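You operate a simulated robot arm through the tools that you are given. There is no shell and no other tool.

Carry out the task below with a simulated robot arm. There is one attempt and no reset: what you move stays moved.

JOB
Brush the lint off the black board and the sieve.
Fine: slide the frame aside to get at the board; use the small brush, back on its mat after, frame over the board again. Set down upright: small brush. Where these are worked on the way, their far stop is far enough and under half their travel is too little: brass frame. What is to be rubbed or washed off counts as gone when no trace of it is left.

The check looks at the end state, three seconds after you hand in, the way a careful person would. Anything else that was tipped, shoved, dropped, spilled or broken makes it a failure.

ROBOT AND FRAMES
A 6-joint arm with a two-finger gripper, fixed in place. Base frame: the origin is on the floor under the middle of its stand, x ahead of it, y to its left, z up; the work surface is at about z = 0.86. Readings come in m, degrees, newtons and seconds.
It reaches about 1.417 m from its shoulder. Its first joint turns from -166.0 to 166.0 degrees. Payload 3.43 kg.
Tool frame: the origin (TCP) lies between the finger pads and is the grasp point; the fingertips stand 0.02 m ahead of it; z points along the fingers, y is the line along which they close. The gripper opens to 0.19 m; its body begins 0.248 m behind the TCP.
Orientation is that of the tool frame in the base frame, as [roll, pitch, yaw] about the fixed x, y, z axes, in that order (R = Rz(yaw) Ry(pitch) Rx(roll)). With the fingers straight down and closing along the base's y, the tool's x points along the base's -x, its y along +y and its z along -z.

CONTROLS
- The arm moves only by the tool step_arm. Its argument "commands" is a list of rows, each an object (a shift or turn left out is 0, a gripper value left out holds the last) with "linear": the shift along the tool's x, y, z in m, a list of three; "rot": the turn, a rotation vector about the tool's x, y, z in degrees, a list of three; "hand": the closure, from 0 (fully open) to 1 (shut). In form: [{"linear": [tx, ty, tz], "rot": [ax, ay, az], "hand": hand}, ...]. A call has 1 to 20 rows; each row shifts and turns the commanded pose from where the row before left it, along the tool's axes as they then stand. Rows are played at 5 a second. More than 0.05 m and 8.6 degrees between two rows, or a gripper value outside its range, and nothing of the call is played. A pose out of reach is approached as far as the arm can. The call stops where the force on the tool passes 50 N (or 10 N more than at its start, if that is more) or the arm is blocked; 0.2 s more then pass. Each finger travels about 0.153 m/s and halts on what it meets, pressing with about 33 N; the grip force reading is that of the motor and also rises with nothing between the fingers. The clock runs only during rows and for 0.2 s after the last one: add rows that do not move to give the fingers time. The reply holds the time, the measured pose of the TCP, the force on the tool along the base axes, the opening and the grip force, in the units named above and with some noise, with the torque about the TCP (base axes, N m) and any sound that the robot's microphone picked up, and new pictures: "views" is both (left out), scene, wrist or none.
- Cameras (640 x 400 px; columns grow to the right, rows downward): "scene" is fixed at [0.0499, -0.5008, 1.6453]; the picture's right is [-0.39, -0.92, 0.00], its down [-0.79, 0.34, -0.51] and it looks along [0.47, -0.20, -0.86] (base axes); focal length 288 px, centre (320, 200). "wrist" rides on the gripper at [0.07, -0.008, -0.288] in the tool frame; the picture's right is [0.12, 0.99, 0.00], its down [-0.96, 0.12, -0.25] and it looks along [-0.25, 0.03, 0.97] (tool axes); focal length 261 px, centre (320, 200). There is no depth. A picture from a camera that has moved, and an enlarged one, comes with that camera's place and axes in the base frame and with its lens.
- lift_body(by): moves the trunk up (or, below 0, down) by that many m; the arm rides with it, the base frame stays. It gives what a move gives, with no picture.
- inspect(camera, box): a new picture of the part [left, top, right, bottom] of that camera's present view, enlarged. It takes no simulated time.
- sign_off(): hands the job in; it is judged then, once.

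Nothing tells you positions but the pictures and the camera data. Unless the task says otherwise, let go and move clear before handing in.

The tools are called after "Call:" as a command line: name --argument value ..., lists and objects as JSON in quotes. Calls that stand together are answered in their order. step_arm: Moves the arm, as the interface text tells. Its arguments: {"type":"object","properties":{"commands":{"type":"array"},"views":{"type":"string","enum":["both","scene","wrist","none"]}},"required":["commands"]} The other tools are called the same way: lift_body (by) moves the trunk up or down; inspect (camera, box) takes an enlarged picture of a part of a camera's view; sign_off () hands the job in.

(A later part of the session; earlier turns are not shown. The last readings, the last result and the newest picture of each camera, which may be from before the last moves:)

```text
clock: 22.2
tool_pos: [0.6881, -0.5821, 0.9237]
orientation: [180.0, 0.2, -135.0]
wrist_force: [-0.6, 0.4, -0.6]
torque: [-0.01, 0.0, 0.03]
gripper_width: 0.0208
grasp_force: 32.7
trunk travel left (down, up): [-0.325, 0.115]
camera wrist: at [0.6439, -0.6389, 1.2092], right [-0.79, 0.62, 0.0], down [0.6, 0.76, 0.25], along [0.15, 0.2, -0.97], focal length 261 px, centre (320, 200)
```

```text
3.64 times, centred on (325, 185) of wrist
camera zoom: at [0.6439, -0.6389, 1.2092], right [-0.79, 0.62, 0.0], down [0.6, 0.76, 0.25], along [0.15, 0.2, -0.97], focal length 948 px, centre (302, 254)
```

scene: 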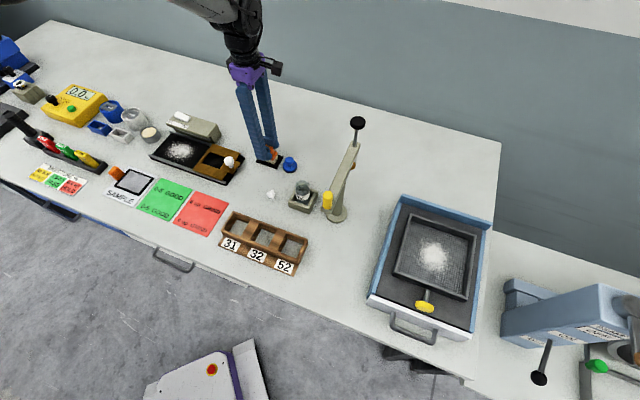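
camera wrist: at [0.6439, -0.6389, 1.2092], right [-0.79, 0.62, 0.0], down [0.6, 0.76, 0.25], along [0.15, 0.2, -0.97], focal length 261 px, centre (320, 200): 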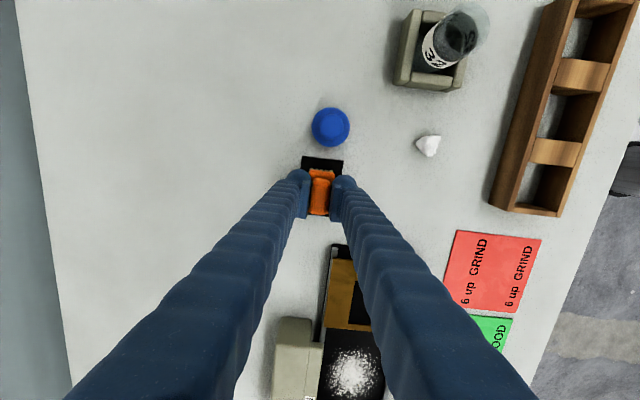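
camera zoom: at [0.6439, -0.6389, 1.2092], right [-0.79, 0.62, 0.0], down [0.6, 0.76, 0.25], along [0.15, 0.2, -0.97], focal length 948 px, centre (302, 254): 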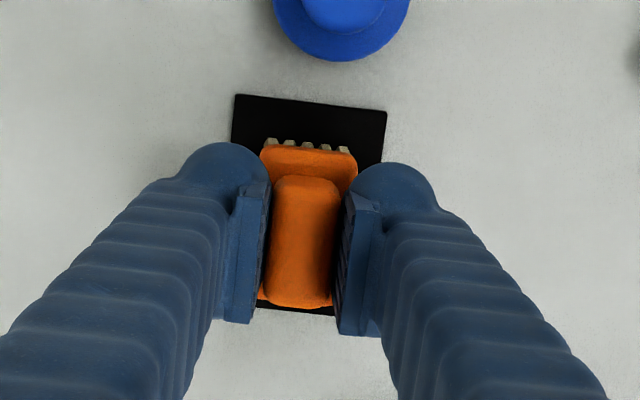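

The brush is gripped by its handle (21 mm, 33 N). I'll lift it, turn it 90° so the fingers stay clear of the lamp box, and carry it over the lint patch on the board.

Call:
step_arm --commands '[{"linear": [0, 0, -0.01], "hand": 1.0}, {"linear": [0, 0, -0.04]}, {"linear": [0, 0, -0.05]}, {"linear": [0, 0, -0.05]}, {"rot": [0, 0, 8.5]}, {"rot": [0, 0, 8.5]}, {"rot": [0, 0, 8.5]}, {"rot": [0, 0, 8.5]}, {"rot": [0, 0, 8.5]}, {"rot": [0, 0, 8.5]}, {"rot": [0, 0, 8.5]}, {"rot": [0, 0, 8.5]}, {"rot": [0, 0, 8.5]}, {"rot": [0, 0, 8.5]}, {"rot": [0, 0, 5.0]}, {"linear": [0, 0, 0]}]'

Call:
inspect --camera "scene" --box '[160, 60, 330, 190]'

```text
clock: 25.6
tool_pos: [0.6876, -0.5826, 1.0724]
orientation: [179.8, 0.0, 135.0]
wrist_force: [-0.4, 0.9, -1.0]
torque: [0.06, 0.0, 0.0]
gripper_width: 0.0205
grasp_force: 32.7
trunk travel left (down, up): [-0.325, 0.115]
camera wrist: at [0.6315, -0.539, 1.3585], right [0.62, 0.79, 0.0], down [0.76, -0.6, 0.25], along [0.2, -0.15, -0.97], focal length 261 px, centre (320, 200)
```

scene: 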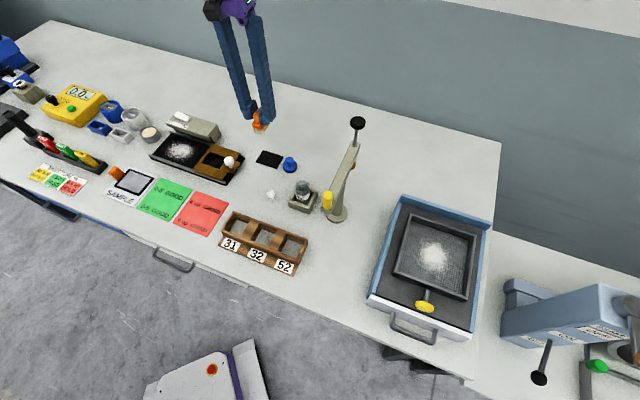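
wrist: 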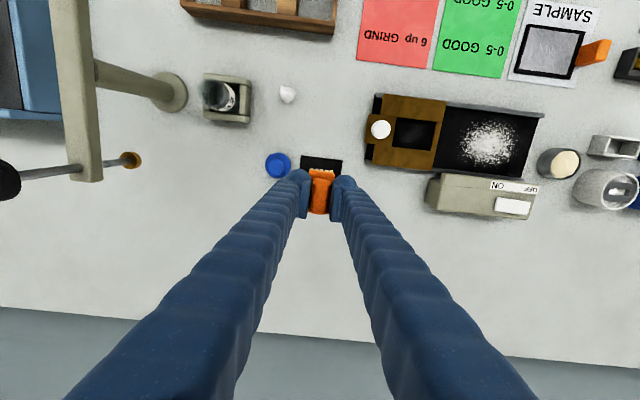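

```text
3.08 times, centred on (245, 125) of scene
camera zoom: at [0.0499, -0.5008, 1.6453], right [-0.39, -0.92, 0.0], down [-0.79, 0.34, -0.51], along [0.47, -0.2, -0.86], focal length 886 px, centre (551, 431)
```

zoom: 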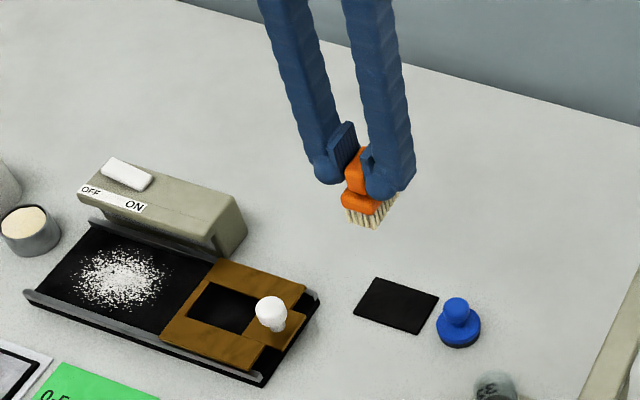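

The brush is held upright and the mat is empty. I'll carry it over the board at this height.

Call:
step_arm --commands '[{"linear": [0.0126, 0.0429, 0]}, {"linear": [0.0126, 0.0429, 0]}, {"linear": [0.0126, 0.0429, 0]}, {"linear": [0.0126, 0.0429, 0]}, {"linear": [0.0126, 0.0429, 0]}, {"linear": [0.0126, 0.0429, 0]}, {"linear": [0.0126, 0.0429, 0]}, {"linear": [0, 0, 0]}, {"linear": [0, 0, 0]}]'

Call:
inspect --camera "wrist" --box '[200, 110, 440, 260]'

Call:
inspect --camera "scene" --box '[110, 60, 260, 200]'

```text
clock: 27.6
tool_pos: [0.8407, -0.3081, 1.075]
orientation: [179.8, 0.0, 135.0]
wrist_force: [-0.1, -1.0, -2.2]
torque: [0.08, 0.01, 0.0]
gripper_width: 0.0205
grasp_force: 32.7
trunk travel left (down, up): [-0.325, 0.115]
camera wrist: at [0.7846, -0.2655, 1.3607], right [0.62, 0.79, 0.0], down [0.76, -0.6, 0.25], along [0.2, -0.15, -0.97], focal length 261 px, centre (320, 200)
```

scene: 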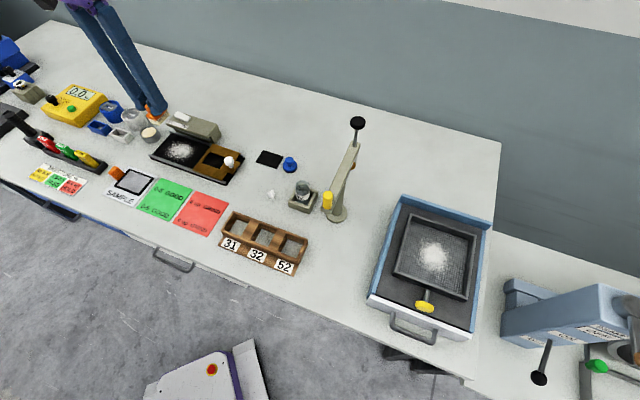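
wrist: 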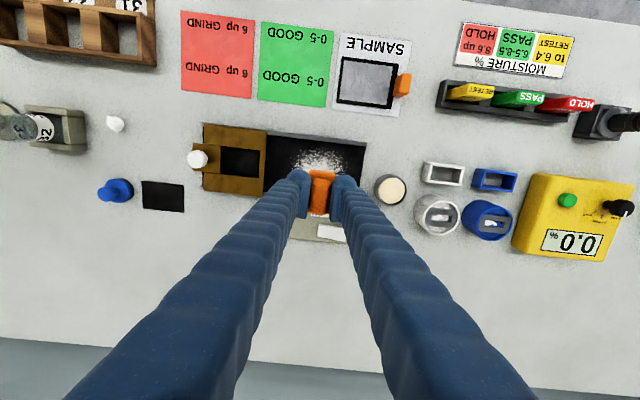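

```text
2.67 times, centred on (320, 185) of wrist
camera zoom: at [0.7846, -0.2655, 1.3607], right [0.62, 0.79, 0.0], down [0.76, -0.6, 0.25], along [0.2, -0.15, -0.97], focal length 695 px, centre (320, 240)
```

zoom: 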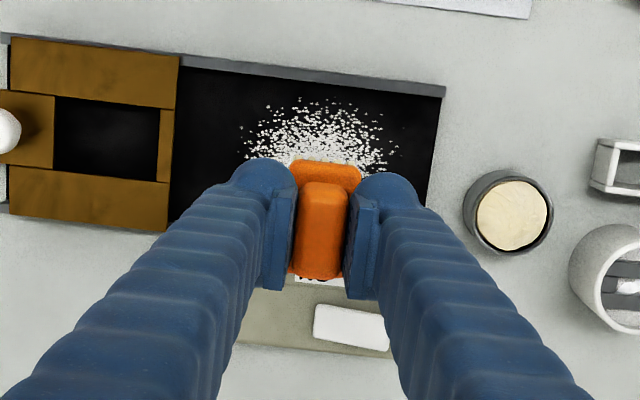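

```text
2.86 times, centred on (185, 130) of scene
camera zoom: at [0.0499, -0.5008, 1.6453], right [-0.39, -0.92, 0.0], down [-0.79, 0.34, -0.51], along [0.47, -0.2, -0.86], focal length 822 px, centre (706, 400)
```

zoom: 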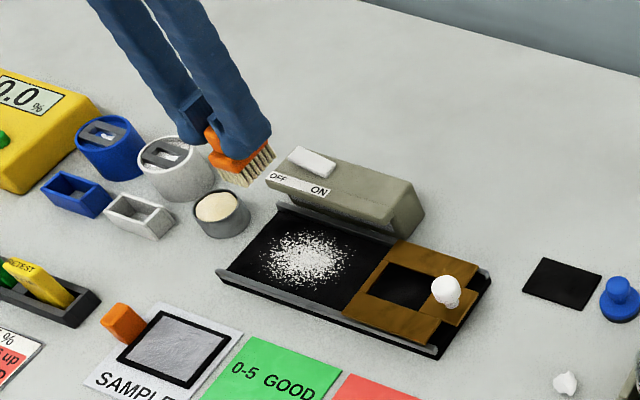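

The brush is over the lint patch (about s ±0.055 by w ±0.045 around it), with the lamp box clear to the side. I'll lower it, then feel for contact in small steps.

Call:
step_arm --commands '[{"linear": [0, 0, 0.04]}, {"linear": [0, 0, 0.04]}, {"linear": [0, 0, 0.04]}, {"linear": [0, 0, 0]}, {"linear": [0, 0, 0]}]'

Call:
inspect --camera "scene" --box '[130, 80, 250, 190]'

Call:
inspect --camera "wrist" --box '[200, 110, 440, 260]'

```text
clock: 28.8
tool_pos: [0.8401, -0.3062, 0.9515]
orientation: [179.8, 0.0, 135.0]
wrist_force: [0.1, -0.3, -1.2]
torque: [-0.04, 0.04, -0.02]
gripper_width: 0.0208
grasp_force: 33.0
trunk travel left (down, up): [-0.325, 0.115]
camera wrist: at [0.7836, -0.2629, 1.2381], right [0.62, 0.79, 0.0], down [0.76, -0.6, 0.25], along [0.2, -0.15, -0.97], focal length 261 px, centre (320, 200)
```

scene: 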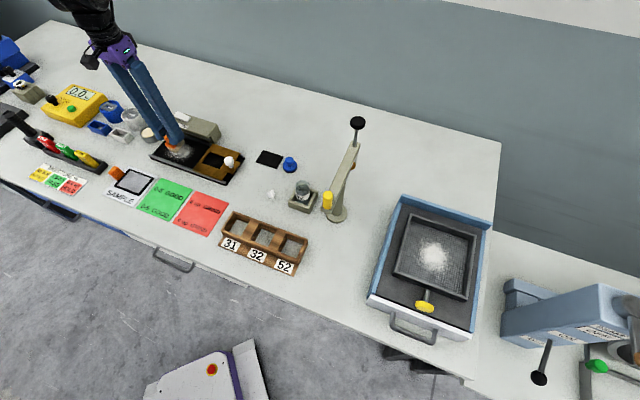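
wrist: 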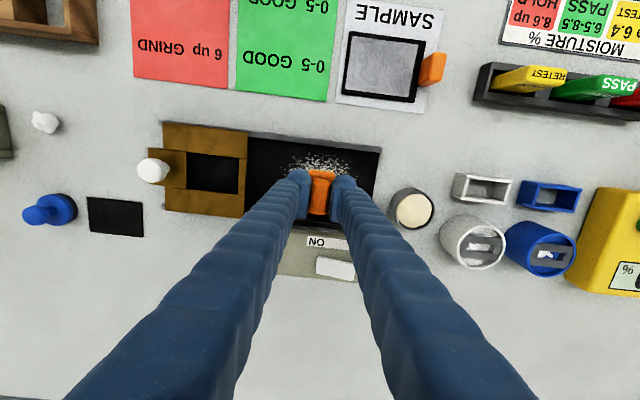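

```text
3.64 times, centred on (190, 135) of scene
camera zoom: at [0.0499, -0.5008, 1.6453], right [-0.39, -0.92, 0.0], down [-0.79, 0.34, -0.51], along [0.47, -0.2, -0.86], focal length 1047 px, centre (793, 436)
```

zoom: 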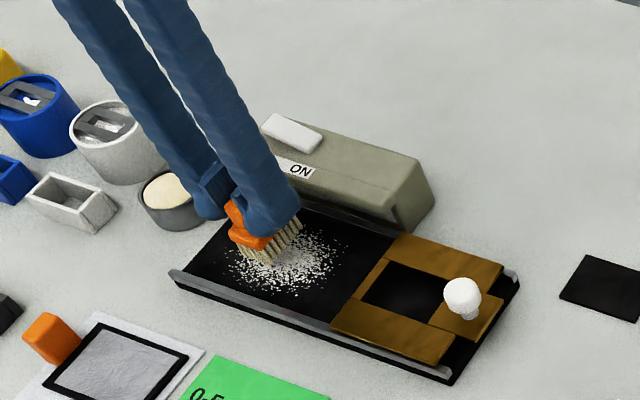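

```text
2.67 times, centred on (320, 185) of wrist
camera zoom: at [0.7836, -0.2629, 1.2381], right [0.62, 0.79, 0.0], down [0.76, -0.6, 0.25], along [0.2, -0.15, -0.97], focal length 695 px, centre (320, 240)
```

zoom: 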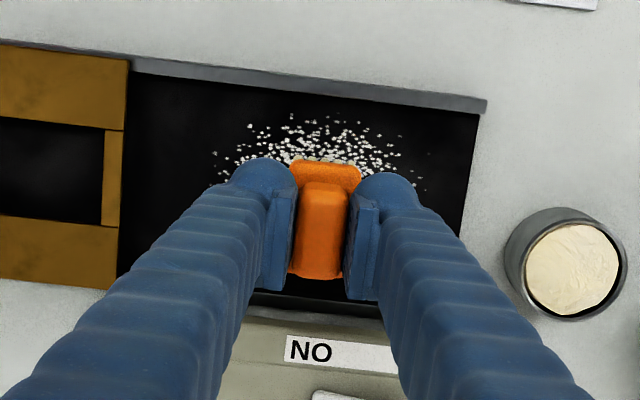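

The brush is about 2 cm above the board with clear room all round. I'll lower in small steps and watch the force.

Call:
step_arm --commands '[{"linear": [0, 0, 0.007]}, {"linear": [0, 0, 0.005]}, {"linear": [0, 0, 0.003]}, {"linear": [0, 0, 0]}, {"linear": [0, 0, 0]}]' --views "none"

Call:
inspect --camera "scene" --box '[130, 80, 250, 190]'

```text
clock: 30.0
tool_pos: [0.8394, -0.307, 0.9378]
orientation: [179.7, 0.1, 135.0]
wrist_force: [0.0, -0.4, 0.0]
torque: [0.03, -0.01, 0.0]
gripper_width: 0.0207
grasp_force: 32.7
trunk travel left (down, up): [-0.325, 0.115]
```

```text
3.64 times, centred on (190, 135) of scene
camera zoom: at [0.0499, -0.5008, 1.6453], right [-0.39, -0.92, 0.0], down [-0.79, 0.34, -0.51], along [0.47, -0.2, -0.86], focal length 1047 px, centre (793, 436)
```

zoom: 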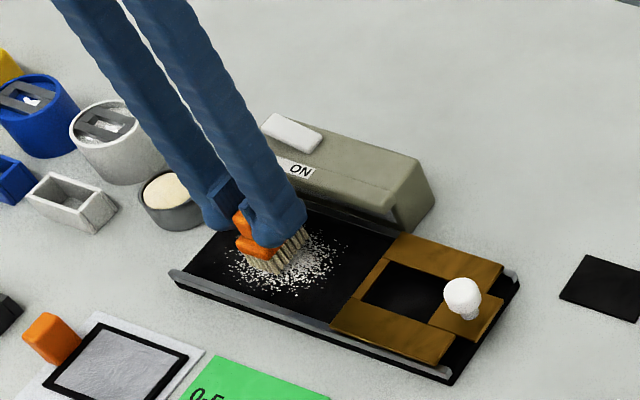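

Call:
step_arm --commands '[{"linear": [0, 0, 0.002]}, {"linear": [0, 0, 0.002]}, {"linear": [0, 0, 0]}]' --views "none"

```text
clock: 30.8
tool_pos: [0.8376, -0.3081, 0.9343]
orientation: [179.7, 0.0, 135.0]
wrist_force: [-0.6, 0.8, -1.0]
torque: [-0.01, -0.01, 0.0]
gripper_width: 0.0206
grasp_force: 33.0
trunk travel left (down, up): [-0.325, 0.115]
```

The brush is just above the board with no contact yet. I'll keep lowering in 1.5 mm steps.

Call:
step_arm --commands '[{"linear": [0, 0, 0.0015]}, {"linear": [0, 0, 0.0015]}, {"linear": [0, 0, 0]}]' --views "none"

```text
clock: 31.6
tool_pos: [0.838, -0.3086, 0.9319]
orientation: [179.8, -0.1, 135.0]
wrist_force: [0.2, 0.4, -0.7]
torque: [-0.02, 0.03, 0.0]
gripper_width: 0.0209
grasp_force: 32.9
trunk travel left (down, up): [-0.325, 0.115]
```

Call:
step_arm --commands '[{"linear": [0, 0, 0.0015]}, {"linear": [0, 0, 0.001]}, {"linear": [0, 0, 0]}]' --views "none"

Call:
inspect --camera "scene" --box '[150, 110, 230, 180]'

```text
clock: 32.4
tool_pos: [0.8388, -0.3087, 0.9313]
orientation: [179.8, 0.2, 135.0]
wrist_force: [-0.6, 0.6, 15.9]
torque: [-0.02, -0.09, 0.01]
gripper_width: 0.0207
grasp_force: 32.5
trunk travel left (down, up): [-0.325, 0.115]
```

```text
5.71 times, centred on (190, 145) of scene
camera zoom: at [0.0499, -0.5008, 1.6453], right [-0.39, -0.92, 0.0], down [-0.79, 0.34, -0.51], along [0.47, -0.2, -0.86], focal length 1645 px, centre (1063, 514)
```

zoom: 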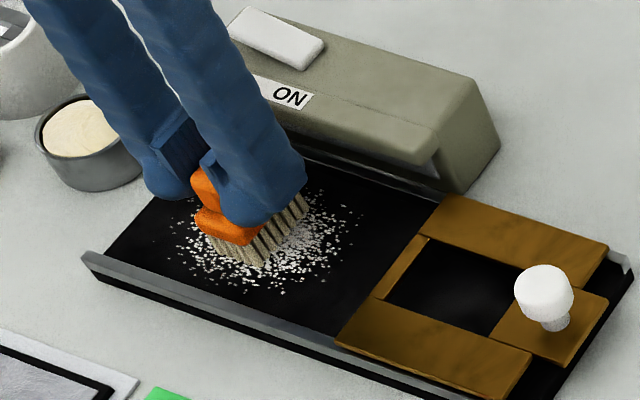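

Contact with about 16 N. I'll ease off slightly and make a first stroke along the board to see how the lint responds.

Call:
step_arm --commands '[{"linear": [0, 0, -0.0007]}, {"linear": [0, -0.012, 0]}, {"linear": [0, -0.012, 0]}, {"linear": [0, -0.012, 0]}, {"linear": [0, -0.012, 0]}, {"linear": [0, -0.01, 0]}, {"linear": [0, 0, 0]}]'

Call:
inspect --camera "scene" --box '[150, 110, 230, 180]'

Call:
inspect --camera "wrist" --box '[200, 110, 440, 260]'

```text
clock: 34.0
tool_pos: [0.7959, -0.3486, 0.9313]
orientation: [179.9, 0.1, 135.0]
wrist_force: [3.8, 5.0, 20.6]
torque: [-0.02, -0.11, 0.0]
gripper_width: 0.0209
grasp_force: 33.0
trunk travel left (down, up): [-0.325, 0.115]
camera wrist: at [0.7399, -0.3051, 1.2168], right [0.62, 0.79, 0.0], down [0.76, -0.6, 0.25], along [0.2, -0.15, -0.97], focal length 261 px, centre (320, 200)
```

scene: 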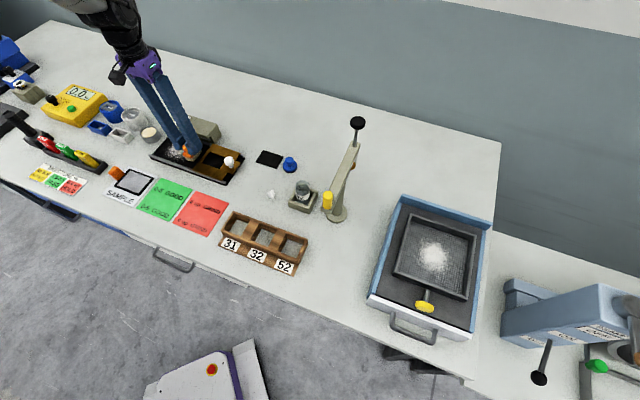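
wrist: 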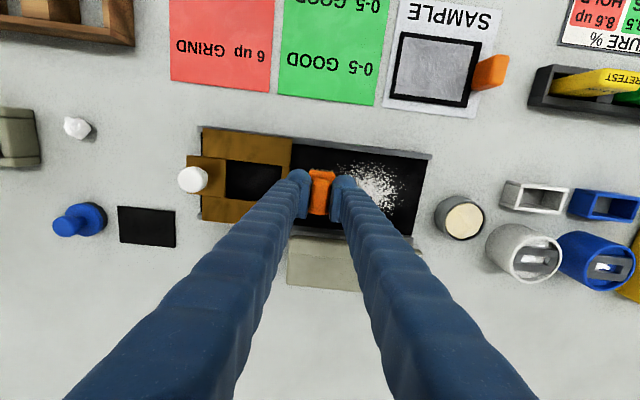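

```text
5.71 times, centred on (190, 145) of scene
camera zoom: at [0.0499, -0.5008, 1.6453], right [-0.39, -0.92, 0.0], down [-0.79, 0.34, -0.51], along [0.47, -0.2, -0.86], focal length 1645 px, centre (1063, 514)
```

zoom: 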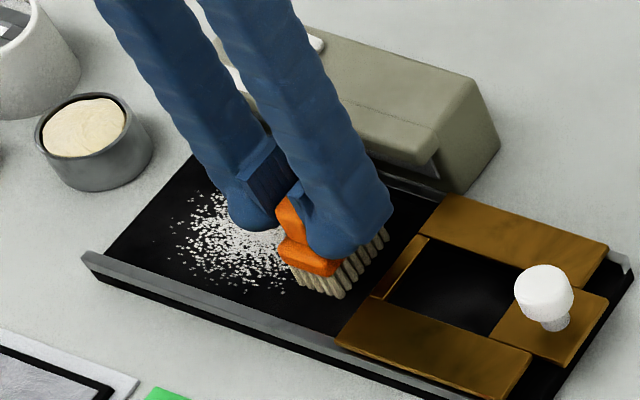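

```text
2.67 times, centred on (320, 185) of wrist
camera zoom: at [0.7399, -0.3051, 1.2168], right [0.62, 0.79, 0.0], down [0.76, -0.6, 0.25], along [0.2, -0.15, -0.97], focal length 695 px, centre (320, 240)
```

zoom: 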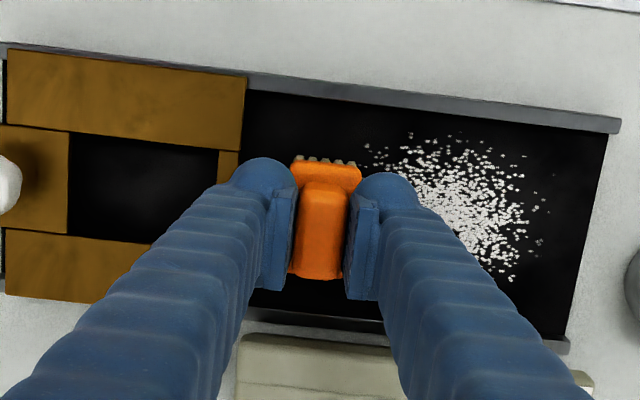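

The brush is dragging with about 20 N. I'll ease off slightly and stroke back across the whole patch.

Call:
step_arm --commands '[{"linear": [0, 0.015, -0.0005]}, {"linear": [0, 0.015, 0]}, {"linear": [0, 0.015, 0]}, {"linear": [0, 0.015, 0]}, {"linear": [0, 0.015, 0]}, {"linear": [0, 0.015, 0]}, {"linear": [0, 0.015, 0]}, {"linear": [0, 0.013, 0]}, {"linear": [0, 0, 0]}]'

Call:
inspect --camera "scene" --box '[150, 110, 230, 180]'

Call:
inspect --camera "wrist" --box '[200, 110, 440, 260]'

```text
clock: 36.0
tool_pos: [0.8807, -0.2655, 0.9301]
orientation: [179.7, 0.0, 135.1]
wrist_force: [-0.4, -0.1, 1.4]
torque: [-0.01, -0.01, 0.01]
gripper_width: 0.0209
grasp_force: 33.1
trunk travel left (down, up): [-0.325, 0.115]
camera wrist: at [0.8247, -0.221, 1.2168], right [0.62, 0.79, 0.0], down [0.76, -0.6, 0.25], along [0.2, -0.15, -0.97], focal length 261 px, centre (320, 200)
```

scene: 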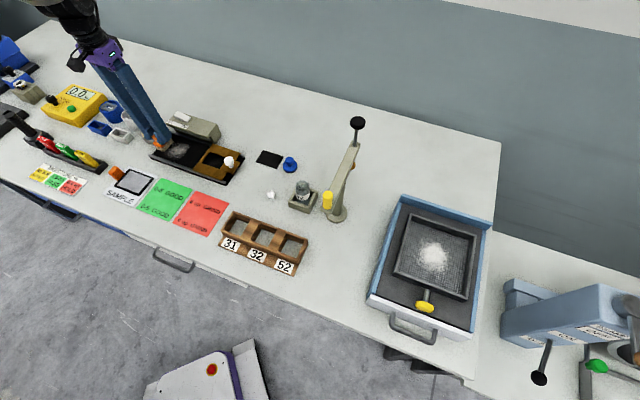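
wrist: 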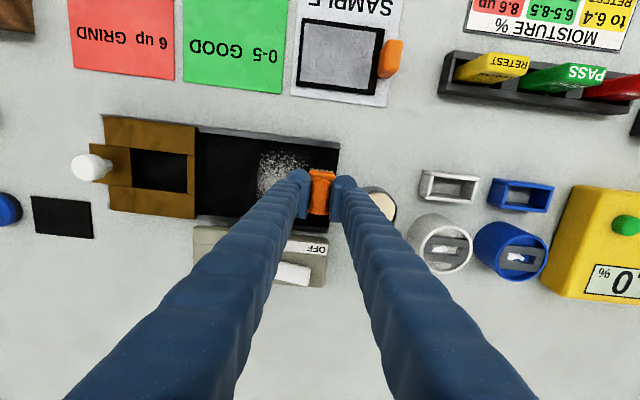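

```text
5.71 times, centred on (190, 145) of scene
camera zoom: at [0.0499, -0.5008, 1.6453], right [-0.39, -0.92, 0.0], down [-0.79, 0.34, -0.51], along [0.47, -0.2, -0.86], focal length 1645 px, centre (1063, 514)
```

zoom: 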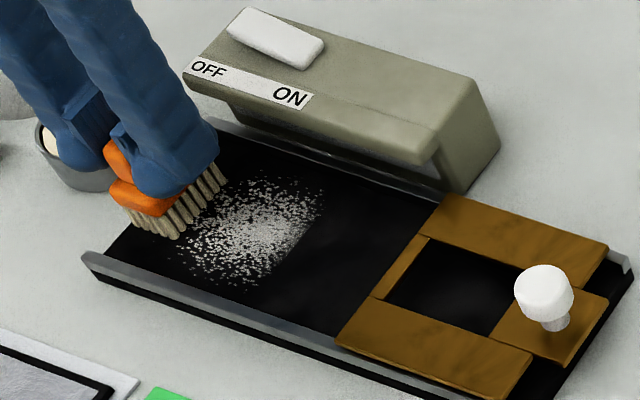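

```text
2.67 times, centred on (320, 185) of wrist
camera zoom: at [0.8247, -0.221, 1.2168], right [0.62, 0.79, 0.0], down [0.76, -0.6, 0.25], along [0.2, -0.15, -0.97], focal length 695 px, centre (320, 240)
```

zoom: 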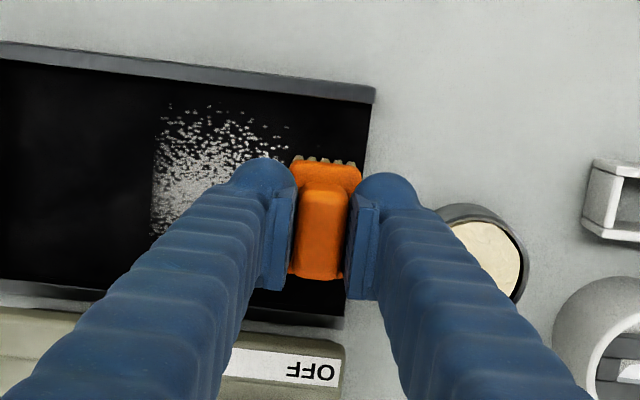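

The lint fades where the brush pressed firmly, but the return stroke lost contact at the end because of a slight tilt in the path. I'll press again and make full back-and-forth strokes with height compensation.

Call:
step_arm --commands '[{"linear": [0, 0, 0.0012]}, {"linear": [0, -0.015, -0.00015]}, {"linear": [0, -0.015, -0.00015]}, {"linear": [0, -0.015, -0.00015]}, {"linear": [0, -0.015, -0.00015]}, {"linear": [0, -0.015, -0.00015]}, {"linear": [0, -0.015, -0.00015]}, {"linear": [0, -0.015, -0.00015]}, {"linear": [0, -0.015, -0.00015]}, {"linear": [0, 0, 0]}]' --views "none"

Call:
inspect --camera "scene" --box '[150, 110, 230, 180]'

```text
clock: 38.2
tool_pos: [0.7942, -0.3497, 0.9303]
orientation: [179.8, 0.0, 135.0]
wrist_force: [2.0, 3.2, 12.9]
torque: [-0.01, -0.06, 0.01]
gripper_width: 0.0208
grasp_force: 33.3
trunk travel left (down, up): [-0.325, 0.115]
```

```text
5.71 times, centred on (190, 145) of scene
camera zoom: at [0.0499, -0.5008, 1.6453], right [-0.39, -0.92, 0.0], down [-0.79, 0.34, -0.51], along [0.47, -0.2, -0.86], focal length 1645 px, centre (1063, 514)
```

zoom: 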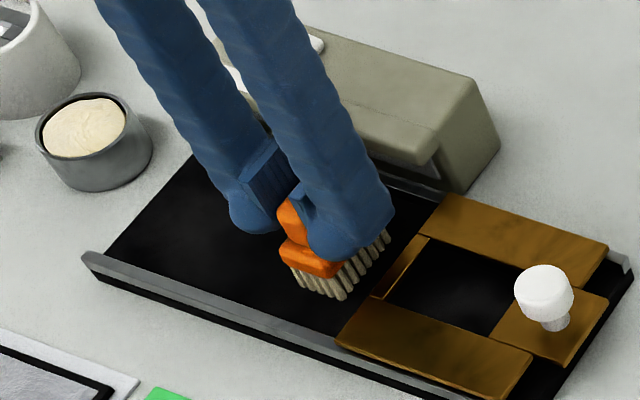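

Almost all visible lint is gone after that stroke. I'll cover the lane nearer the front rail on the way back, then the lane nearer the lamp.

Call:
step_arm --commands '[{"linear": [0.011, 0, 0]}, {"linear": [0.01, 0, 0]}, {"linear": [0, 0.015, 0.00015]}, {"linear": [0, 0.015, 0.00015]}, {"linear": [0, 0.015, 0.00015]}, {"linear": [0, 0.015, 0.00015]}, {"linear": [0, 0.015, 0.00015]}, {"linear": [0, 0.015, 0.00015]}, {"linear": [0, 0.015, 0.00015]}, {"linear": [0, 0.015, 0.00015]}, {"linear": [0, 0, 0]}]'

Call:
inspect --camera "scene" --box '[150, 110, 230, 180]'

Call:
inspect --camera "wrist" --box '[200, 110, 440, 260]'

```text
clock: 40.6
tool_pos: [0.8649, -0.2514, 0.93]
orientation: [179.8, 0.1, 135.0]
wrist_force: [-3.5, -3.4, 16.8]
torque: [-0.02, 0.08, 0.02]
gripper_width: 0.0206
grasp_force: 32.4
trunk travel left (down, up): [-0.325, 0.115]
camera wrist: at [0.8086, -0.2066, 1.2161], right [0.62, 0.79, 0.0], down [0.76, -0.6, 0.25], along [0.2, -0.15, -0.97], focal length 261 px, centre (320, 200)
```

scene: 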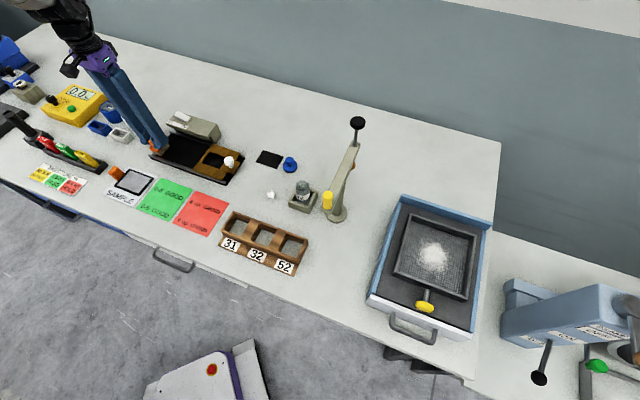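
wrist: 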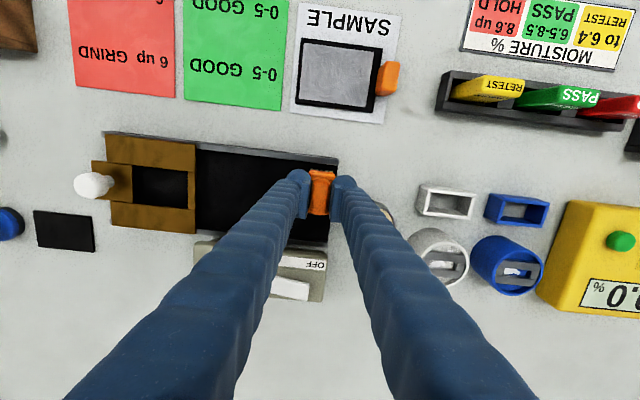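

```text
5.71 times, centred on (190, 145) of scene
camera zoom: at [0.0499, -0.5008, 1.6453], right [-0.39, -0.92, 0.0], down [-0.79, 0.34, -0.51], along [0.47, -0.2, -0.86], focal length 1645 px, centre (1063, 514)
```

zoom: 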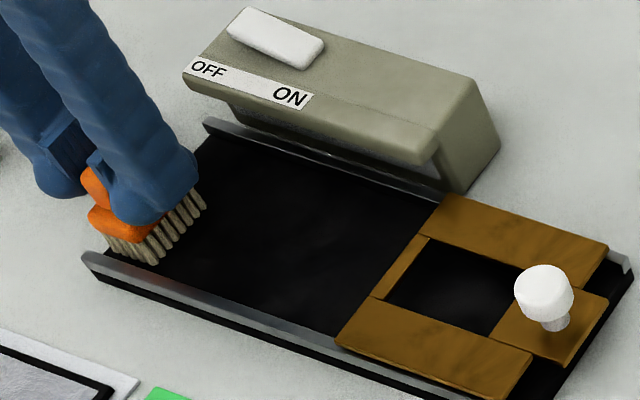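

```text
2.67 times, centred on (320, 185) of wrist
camera zoom: at [0.8086, -0.2066, 1.2161], right [0.62, 0.79, 0.0], down [0.76, -0.6, 0.25], along [0.2, -0.15, -0.97], focal length 695 px, centre (320, 240)
```

zoom: 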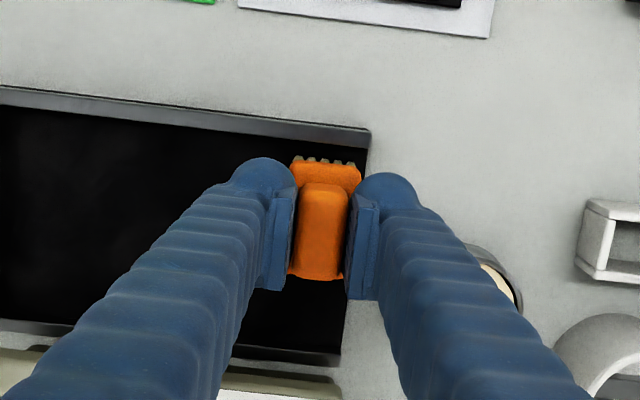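

The board looks clean. I'll do one more lane nearer the lamp side and a middle stroke back to be certain no trace remains.

Call:
step_arm --commands '[{"linear": [-0.0105, 0, 0]}, {"linear": [-0.0105, 0, 0]}, {"linear": [-0.0105, 0, 0]}, {"linear": [-0.0085, 0, 0]}, {"linear": [0, -0.015, -0.00015]}, {"linear": [0, -0.015, -0.00015]}, {"linear": [0, -0.015, -0.00015]}, {"linear": [0, -0.015, -0.00015]}, {"linear": [0, -0.015, -0.00015]}, {"linear": [0, -0.015, -0.00015]}, {"linear": [0, -0.015, -0.00015]}, {"linear": [0, -0.015, -0.00015]}, {"linear": [0, 0, 0]}]'

Call:
inspect --camera "scene" --box '[150, 110, 230, 180]'

Call:
inspect --camera "wrist" --box '[200, 110, 440, 260]'

```text
clock: 43.4
tool_pos: [0.808, -0.3632, 0.9303]
orientation: [179.7, 0.0, 134.9]
wrist_force: [-1.1, 1.5, 8.3]
torque: [-0.15, -0.08, 0.01]
gripper_width: 0.0205
grasp_force: 32.7
trunk travel left (down, up): [-0.325, 0.115]
camera wrist: at [0.7518, -0.3197, 1.216], right [0.62, 0.79, 0.0], down [0.76, -0.6, 0.25], along [0.2, -0.15, -0.97], focal length 261 px, centre (320, 200)
```

scene: 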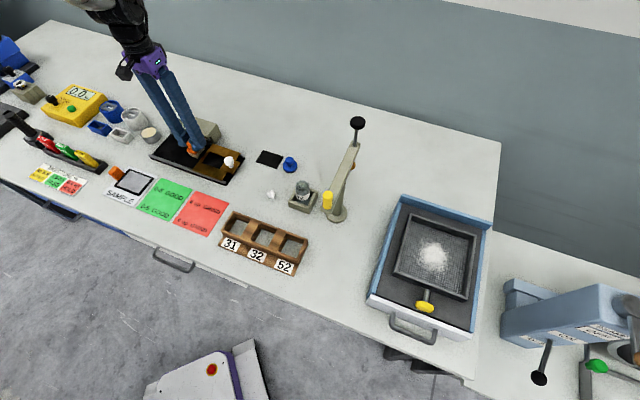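
wrist: 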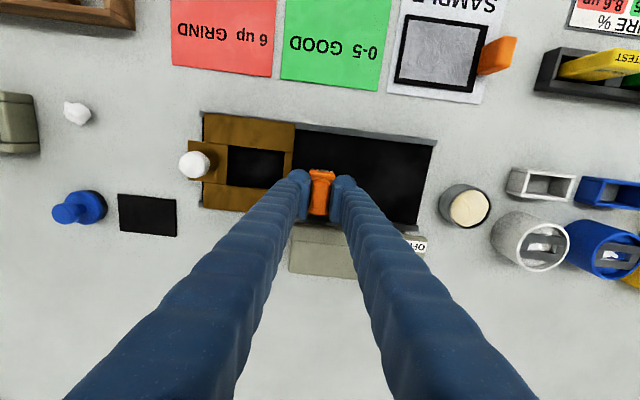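

```text
5.71 times, centred on (190, 145) of scene
camera zoom: at [0.0499, -0.5008, 1.6453], right [-0.39, -0.92, 0.0], down [-0.79, 0.34, -0.51], along [0.47, -0.2, -0.86], focal length 1645 px, centre (1063, 514)
```

zoom: 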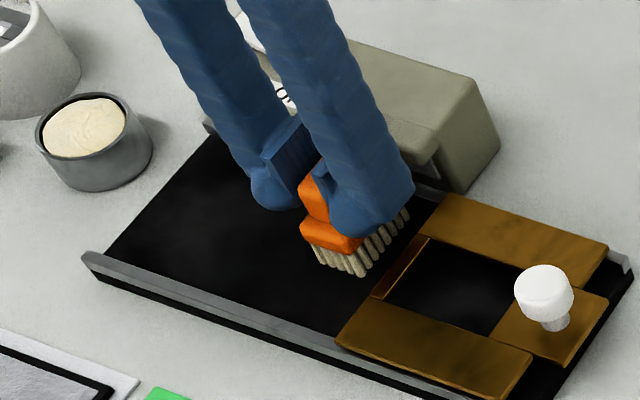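

```text
2.67 times, centred on (320, 185) of wrist
camera zoom: at [0.7518, -0.3197, 1.216], right [0.62, 0.79, 0.0], down [0.76, -0.6, 0.25], along [0.2, -0.15, -0.97], focal length 695 px, centre (320, 240)
```

zoom: 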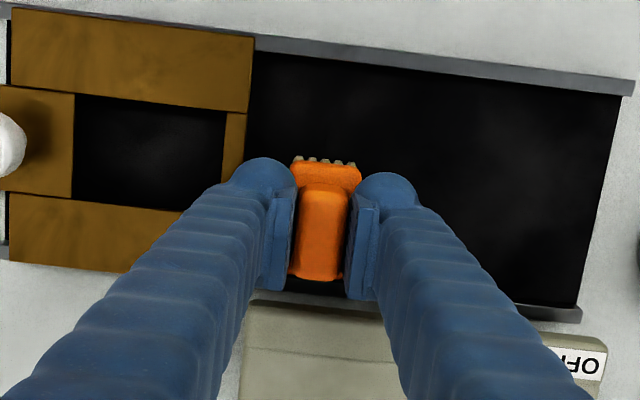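

The board looks clean everywhere; I'll do a final middle stroke for good measure, then lift away.

Call:
step_arm --commands '[{"linear": [0.012, 0, 0.0004]}, {"linear": [0, 0.015, 0.00015]}, {"linear": [0, 0.015, 0.00015]}, {"linear": [0, 0.015, 0.00015]}, {"linear": [0, 0.015, 0.00015]}, {"linear": [0, 0.015, 0.00015]}, {"linear": [0, 0.015, 0.00015]}, {"linear": [0, 0.015, 0.00015]}, {"linear": [0.015, 0, 0.0]}, {"linear": [0, -0.02, -0.0002]}, {"linear": [0, -0.02, -0.0002]}, {"linear": [0, -0.02, -0.0002]}, {"linear": [0, -0.02, -0.0002]}, {"linear": [0, -0.02, -0.0002]}, {"linear": [0, 0, -0.02]}, {"linear": [0, 0, -0.05]}, {"linear": [0, 0, -0.05]}, {"linear": [0, 0, -0.05]}, {"linear": [0, 0, 0]}]'

Call:
inspect --camera "scene" --box '[150, 110, 230, 180]'

Call:
inspect --camera "wrist" --box '[200, 110, 440, 260]'

```text
clock: 47.4
tool_pos: [0.7929, -0.3418, 1.0996]
orientation: [179.9, -0.1, 134.9]
wrist_force: [0.0, 0.2, -1.5]
torque: [0.01, -0.03, -0.01]
gripper_width: 0.0208
grasp_force: 33.1
trunk travel left (down, up): [-0.325, 0.115]
camera wrist: at [0.7369, -0.2976, 1.3852], right [0.62, 0.79, 0.0], down [0.76, -0.6, 0.25], along [0.2, -0.15, -0.97], focal length 261 px, centre (320, 200)
```

scene: 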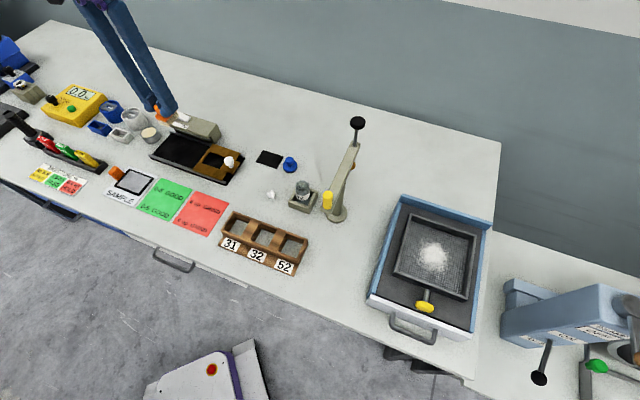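
wrist: 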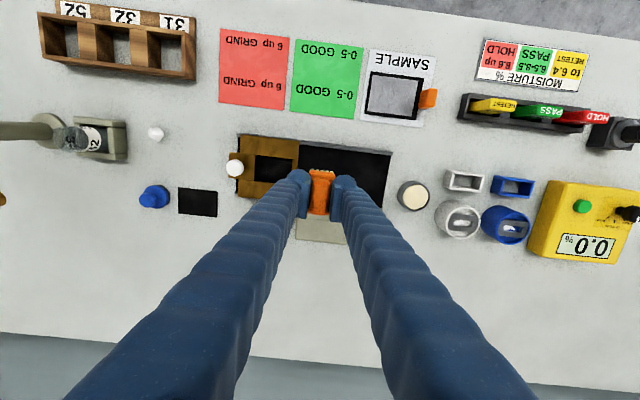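

```text
5.71 times, centred on (190, 145) of scene
camera zoom: at [0.0499, -0.5008, 1.6453], right [-0.39, -0.92, 0.0], down [-0.79, 0.34, -0.51], along [0.47, -0.2, -0.86], focal length 1645 px, centre (1063, 514)
```

zoom: 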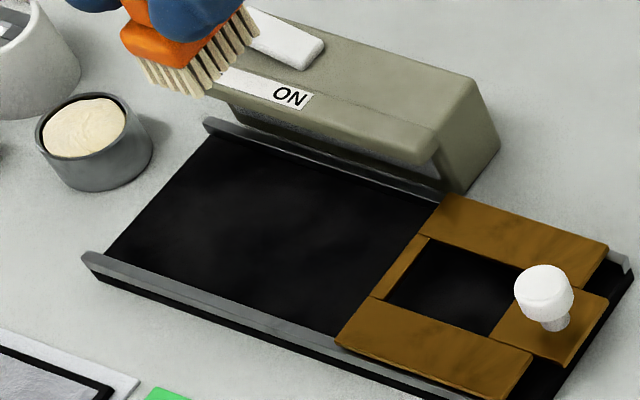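

```text
2.67 times, centred on (320, 185) of wrist
camera zoom: at [0.7369, -0.2976, 1.3852], right [0.62, 0.79, 0.0], down [0.76, -0.6, 0.25], along [0.2, -0.15, -0.97], focal length 695 px, centre (320, 240)
```

zoom: 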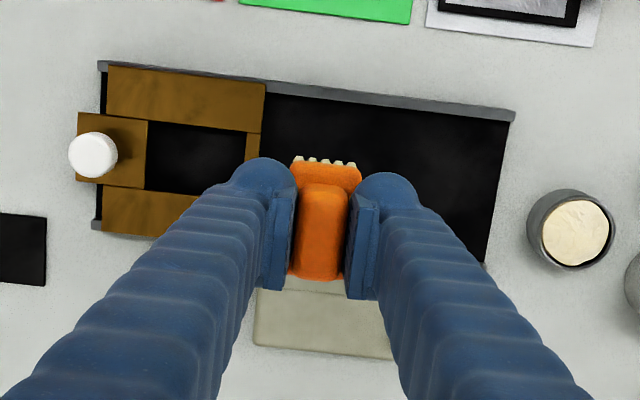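

The board is clean with no trace of lint. Next is the sieve at about (0.18, -0.90): I'll rise to 1.28 m to pass well over the lever post (its black ball is at about 1.14 m) and travel along the bench.

Call:
step_arm --commands '[{"linear": [0, 0, -0.045]}, {"linear": [0, 0, -0.045]}, {"linear": [0, 0, -0.045]}, {"linear": [0, 0, -0.045]}, {"linear": [0.0024, -0.0459, 0]}, {"linear": [0.0024, -0.0459, 0]}, {"linear": [0.0024, -0.0459, 0]}, {"linear": [0.0024, -0.0459, 0]}, {"linear": [0.0024, -0.0459, 0]}, {"linear": [0.0024, -0.0459, 0]}, {"linear": [0, 0, 0]}]'

```text
clock: 49.8
tool_pos: [0.5885, -0.527, 1.2796]
orientation: [179.8, 0.0, 135.1]
wrist_force: [-0.5, -1.3, -1.6]
torque: [-0.02, 0.07, -0.03]
gripper_width: 0.0207
grasp_force: 32.8
trunk travel left (down, up): [-0.325, 0.115]
camera wrist: at [0.5329, -0.484, 1.5657], right [0.62, 0.79, 0.0], down [0.76, -0.6, 0.25], along [0.2, -0.15, -0.97], focal length 261 px, centre (320, 200)
```

scene: 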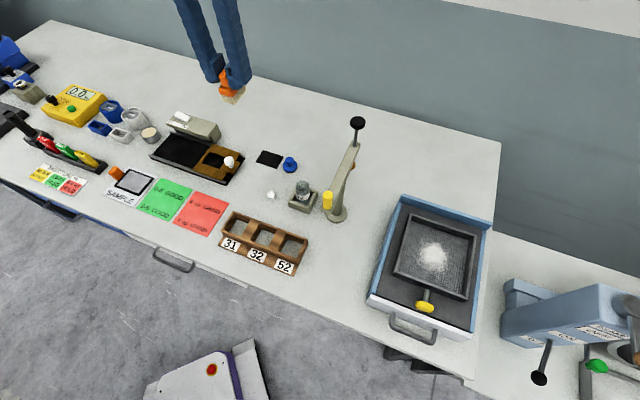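
wrist: 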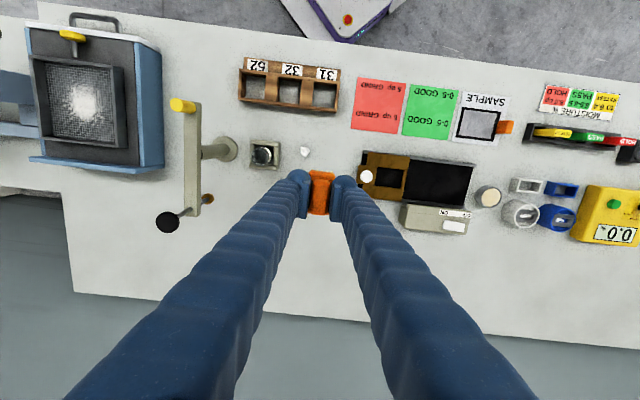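

The brush is high over the bench; the lever post and sieve are ahead. I'll continue along to a point above the sieve.

Call:
step_arm --commands '[{"linear": [0.0025, -0.0459, 0]}, {"linear": [0.0025, -0.0459, 0]}, {"linear": [0.0025, -0.0459, 0]}, {"linear": [0.0025, -0.0459, 0]}, {"linear": [0.0025, -0.0459, 0]}, {"linear": [0.0025, -0.0459, 0]}, {"linear": [0.0025, -0.0459, 0]}, {"linear": [0.0025, -0.0459, 0]}, {"linear": [0.0025, -0.0459, 0]}, {"linear": [0.0025, -0.0459, 0]}, {"linear": [0.0025, -0.0459, 0]}, {"linear": [0.0025, -0.0459, 0]}, {"linear": [0, 0, 0]}]'

Call:
inspect --camera "wrist" --box '[200, 80, 440, 260]'

Call:
inspect --camera "scene" --box '[340, 100, 520, 350]'

```text
clock: 52.6
tool_pos: [0.1736, -0.8967, 1.2769]
orientation: [179.7, 0.1, 135.1]
wrist_force: [0.4, -0.2, -1.6]
torque: [-0.04, 0.07, 0.0]
gripper_width: 0.0207
grasp_force: 33.1
trunk travel left (down, up): [-0.325, 0.115]
camera wrist: at [0.119, -0.8522, 1.5628], right [0.62, 0.79, 0.0], down [0.76, -0.6, 0.25], along [0.2, -0.15, -0.97], focal length 261 px, centre (320, 200)
```

scene: 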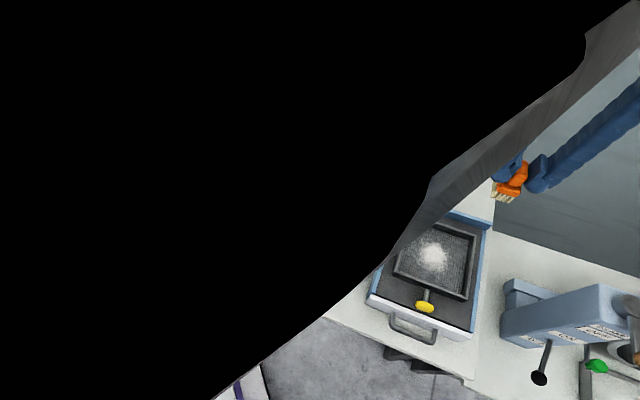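
wrist: 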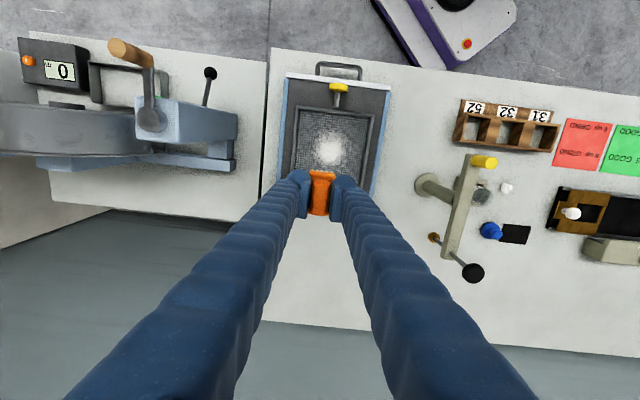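

```text
2.22 times, centred on (320, 170) of wrist
camera zoom: at [0.119, -0.8522, 1.5628], right [0.62, 0.79, 0.0], down [0.76, -0.6, 0.25], along [0.2, -0.15, -0.97], focal length 579 px, centre (320, 267)
```

zoom: 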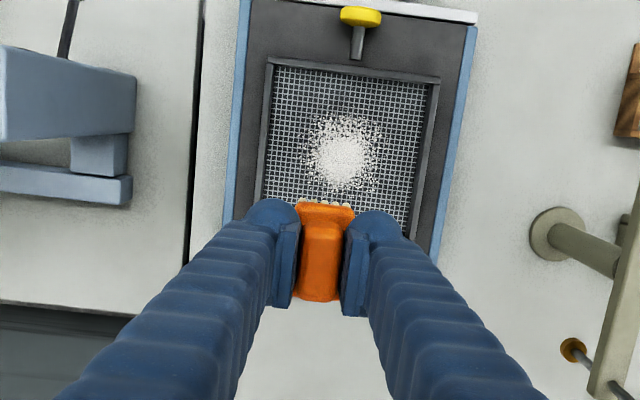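

```text
1.60 times, centred on (430, 225) of scene
camera zoom: at [0.0499, -0.5008, 1.6453], right [-0.39, -0.92, 0.0], down [-0.79, 0.34, -0.51], along [0.47, -0.2, -0.86], focal length 461 px, centre (144, 160)
```

zoom: 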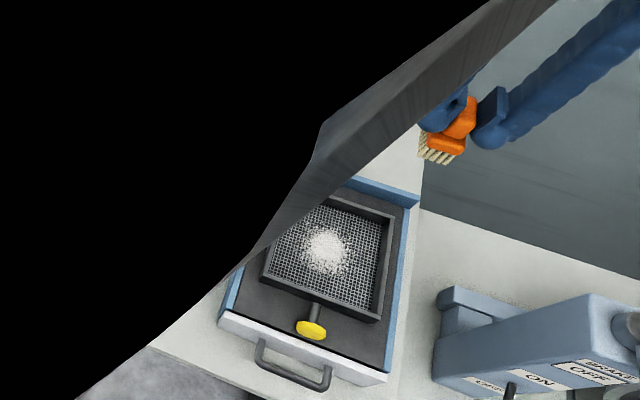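

The sieve sits in a raised tray: lint centre is about (0.16, -0.86) with the mesh near z = 0.96, so a bit higher than I first assumed. I'll centre over it and descend partway for a closer look.

Call:
step_arm --commands '[{"linear": [0.037, 0.02, 0]}, {"linear": [0, 0, 0.04]}, {"linear": [0, 0, 0.04]}, {"linear": [0, 0, 0.04]}, {"linear": [0, 0, 0.03]}, {"linear": [0, 0, 0]}, {"linear": [0, 0, 0]}]'

Call:
inspect --camera "wrist" --box '[180, 60, 460, 260]'

Call:
inspect --camera "scene" --box '[340, 150, 540, 350]'

```text
clock: 54.2
tool_pos: [0.163, -0.8544, 1.1269]
orientation: [179.8, 0.0, 134.9]
wrist_force: [0.0, -0.7, -0.8]
torque: [-0.03, -0.02, 0.0]
gripper_width: 0.0209
grasp_force: 33.5
trunk travel left (down, up): [-0.325, 0.115]
camera wrist: at [0.1074, -0.8102, 1.412], right [0.62, 0.79, 0.0], down [0.76, -0.6, 0.25], along [0.2, -0.15, -0.97], focal length 261 px, centre (320, 200)
```

scene: 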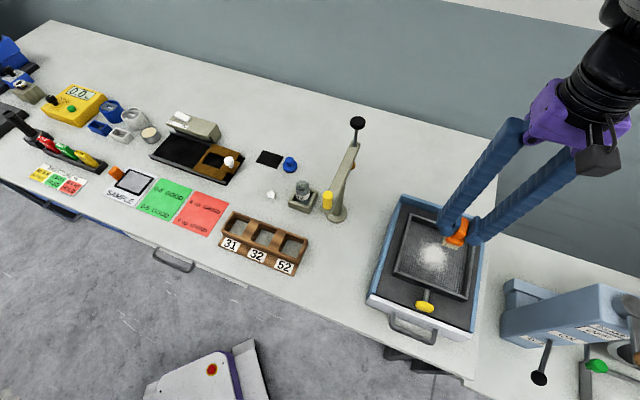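
wrist: 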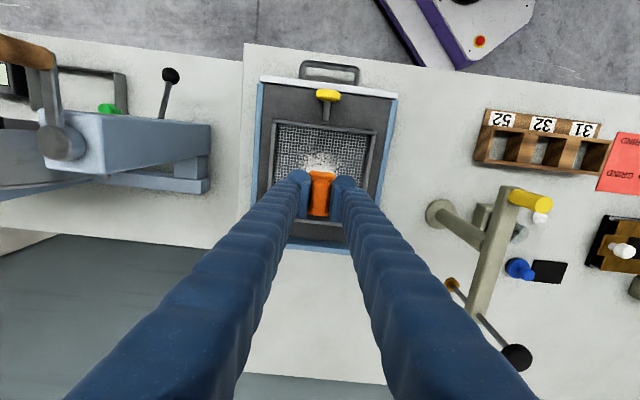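

```text
2.00 times, centred on (320, 160) of wrist
camera zoom: at [0.1074, -0.8102, 1.412], right [0.62, 0.79, 0.0], down [0.76, -0.6, 0.25], along [0.2, -0.15, -0.97], focal length 521 px, centre (320, 280)
```

zoom: 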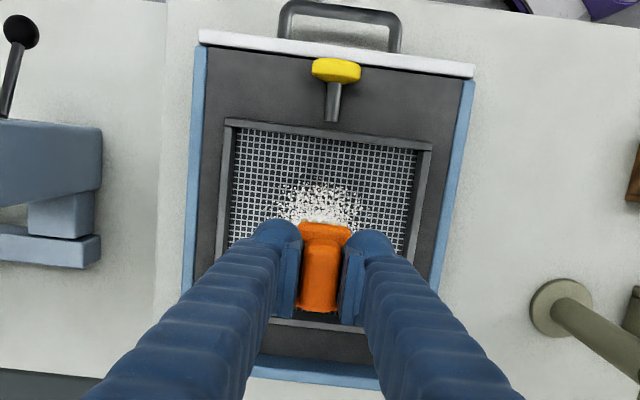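

```text
2.00 times, centred on (440, 250) of scene
camera zoom: at [0.0499, -0.5008, 1.6453], right [-0.39, -0.92, 0.0], down [-0.79, 0.34, -0.51], along [0.47, -0.2, -0.86], focal length 576 px, centre (80, 100)
```

zoom: 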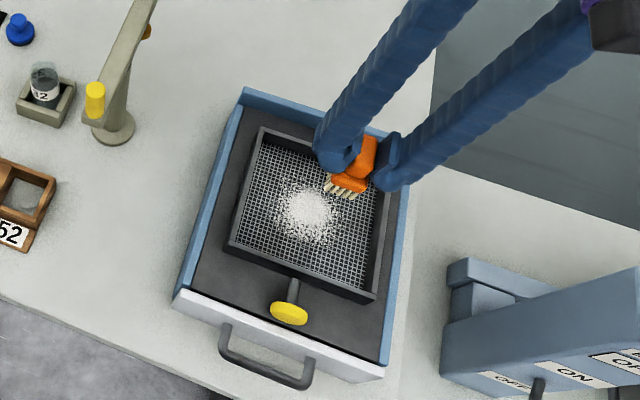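

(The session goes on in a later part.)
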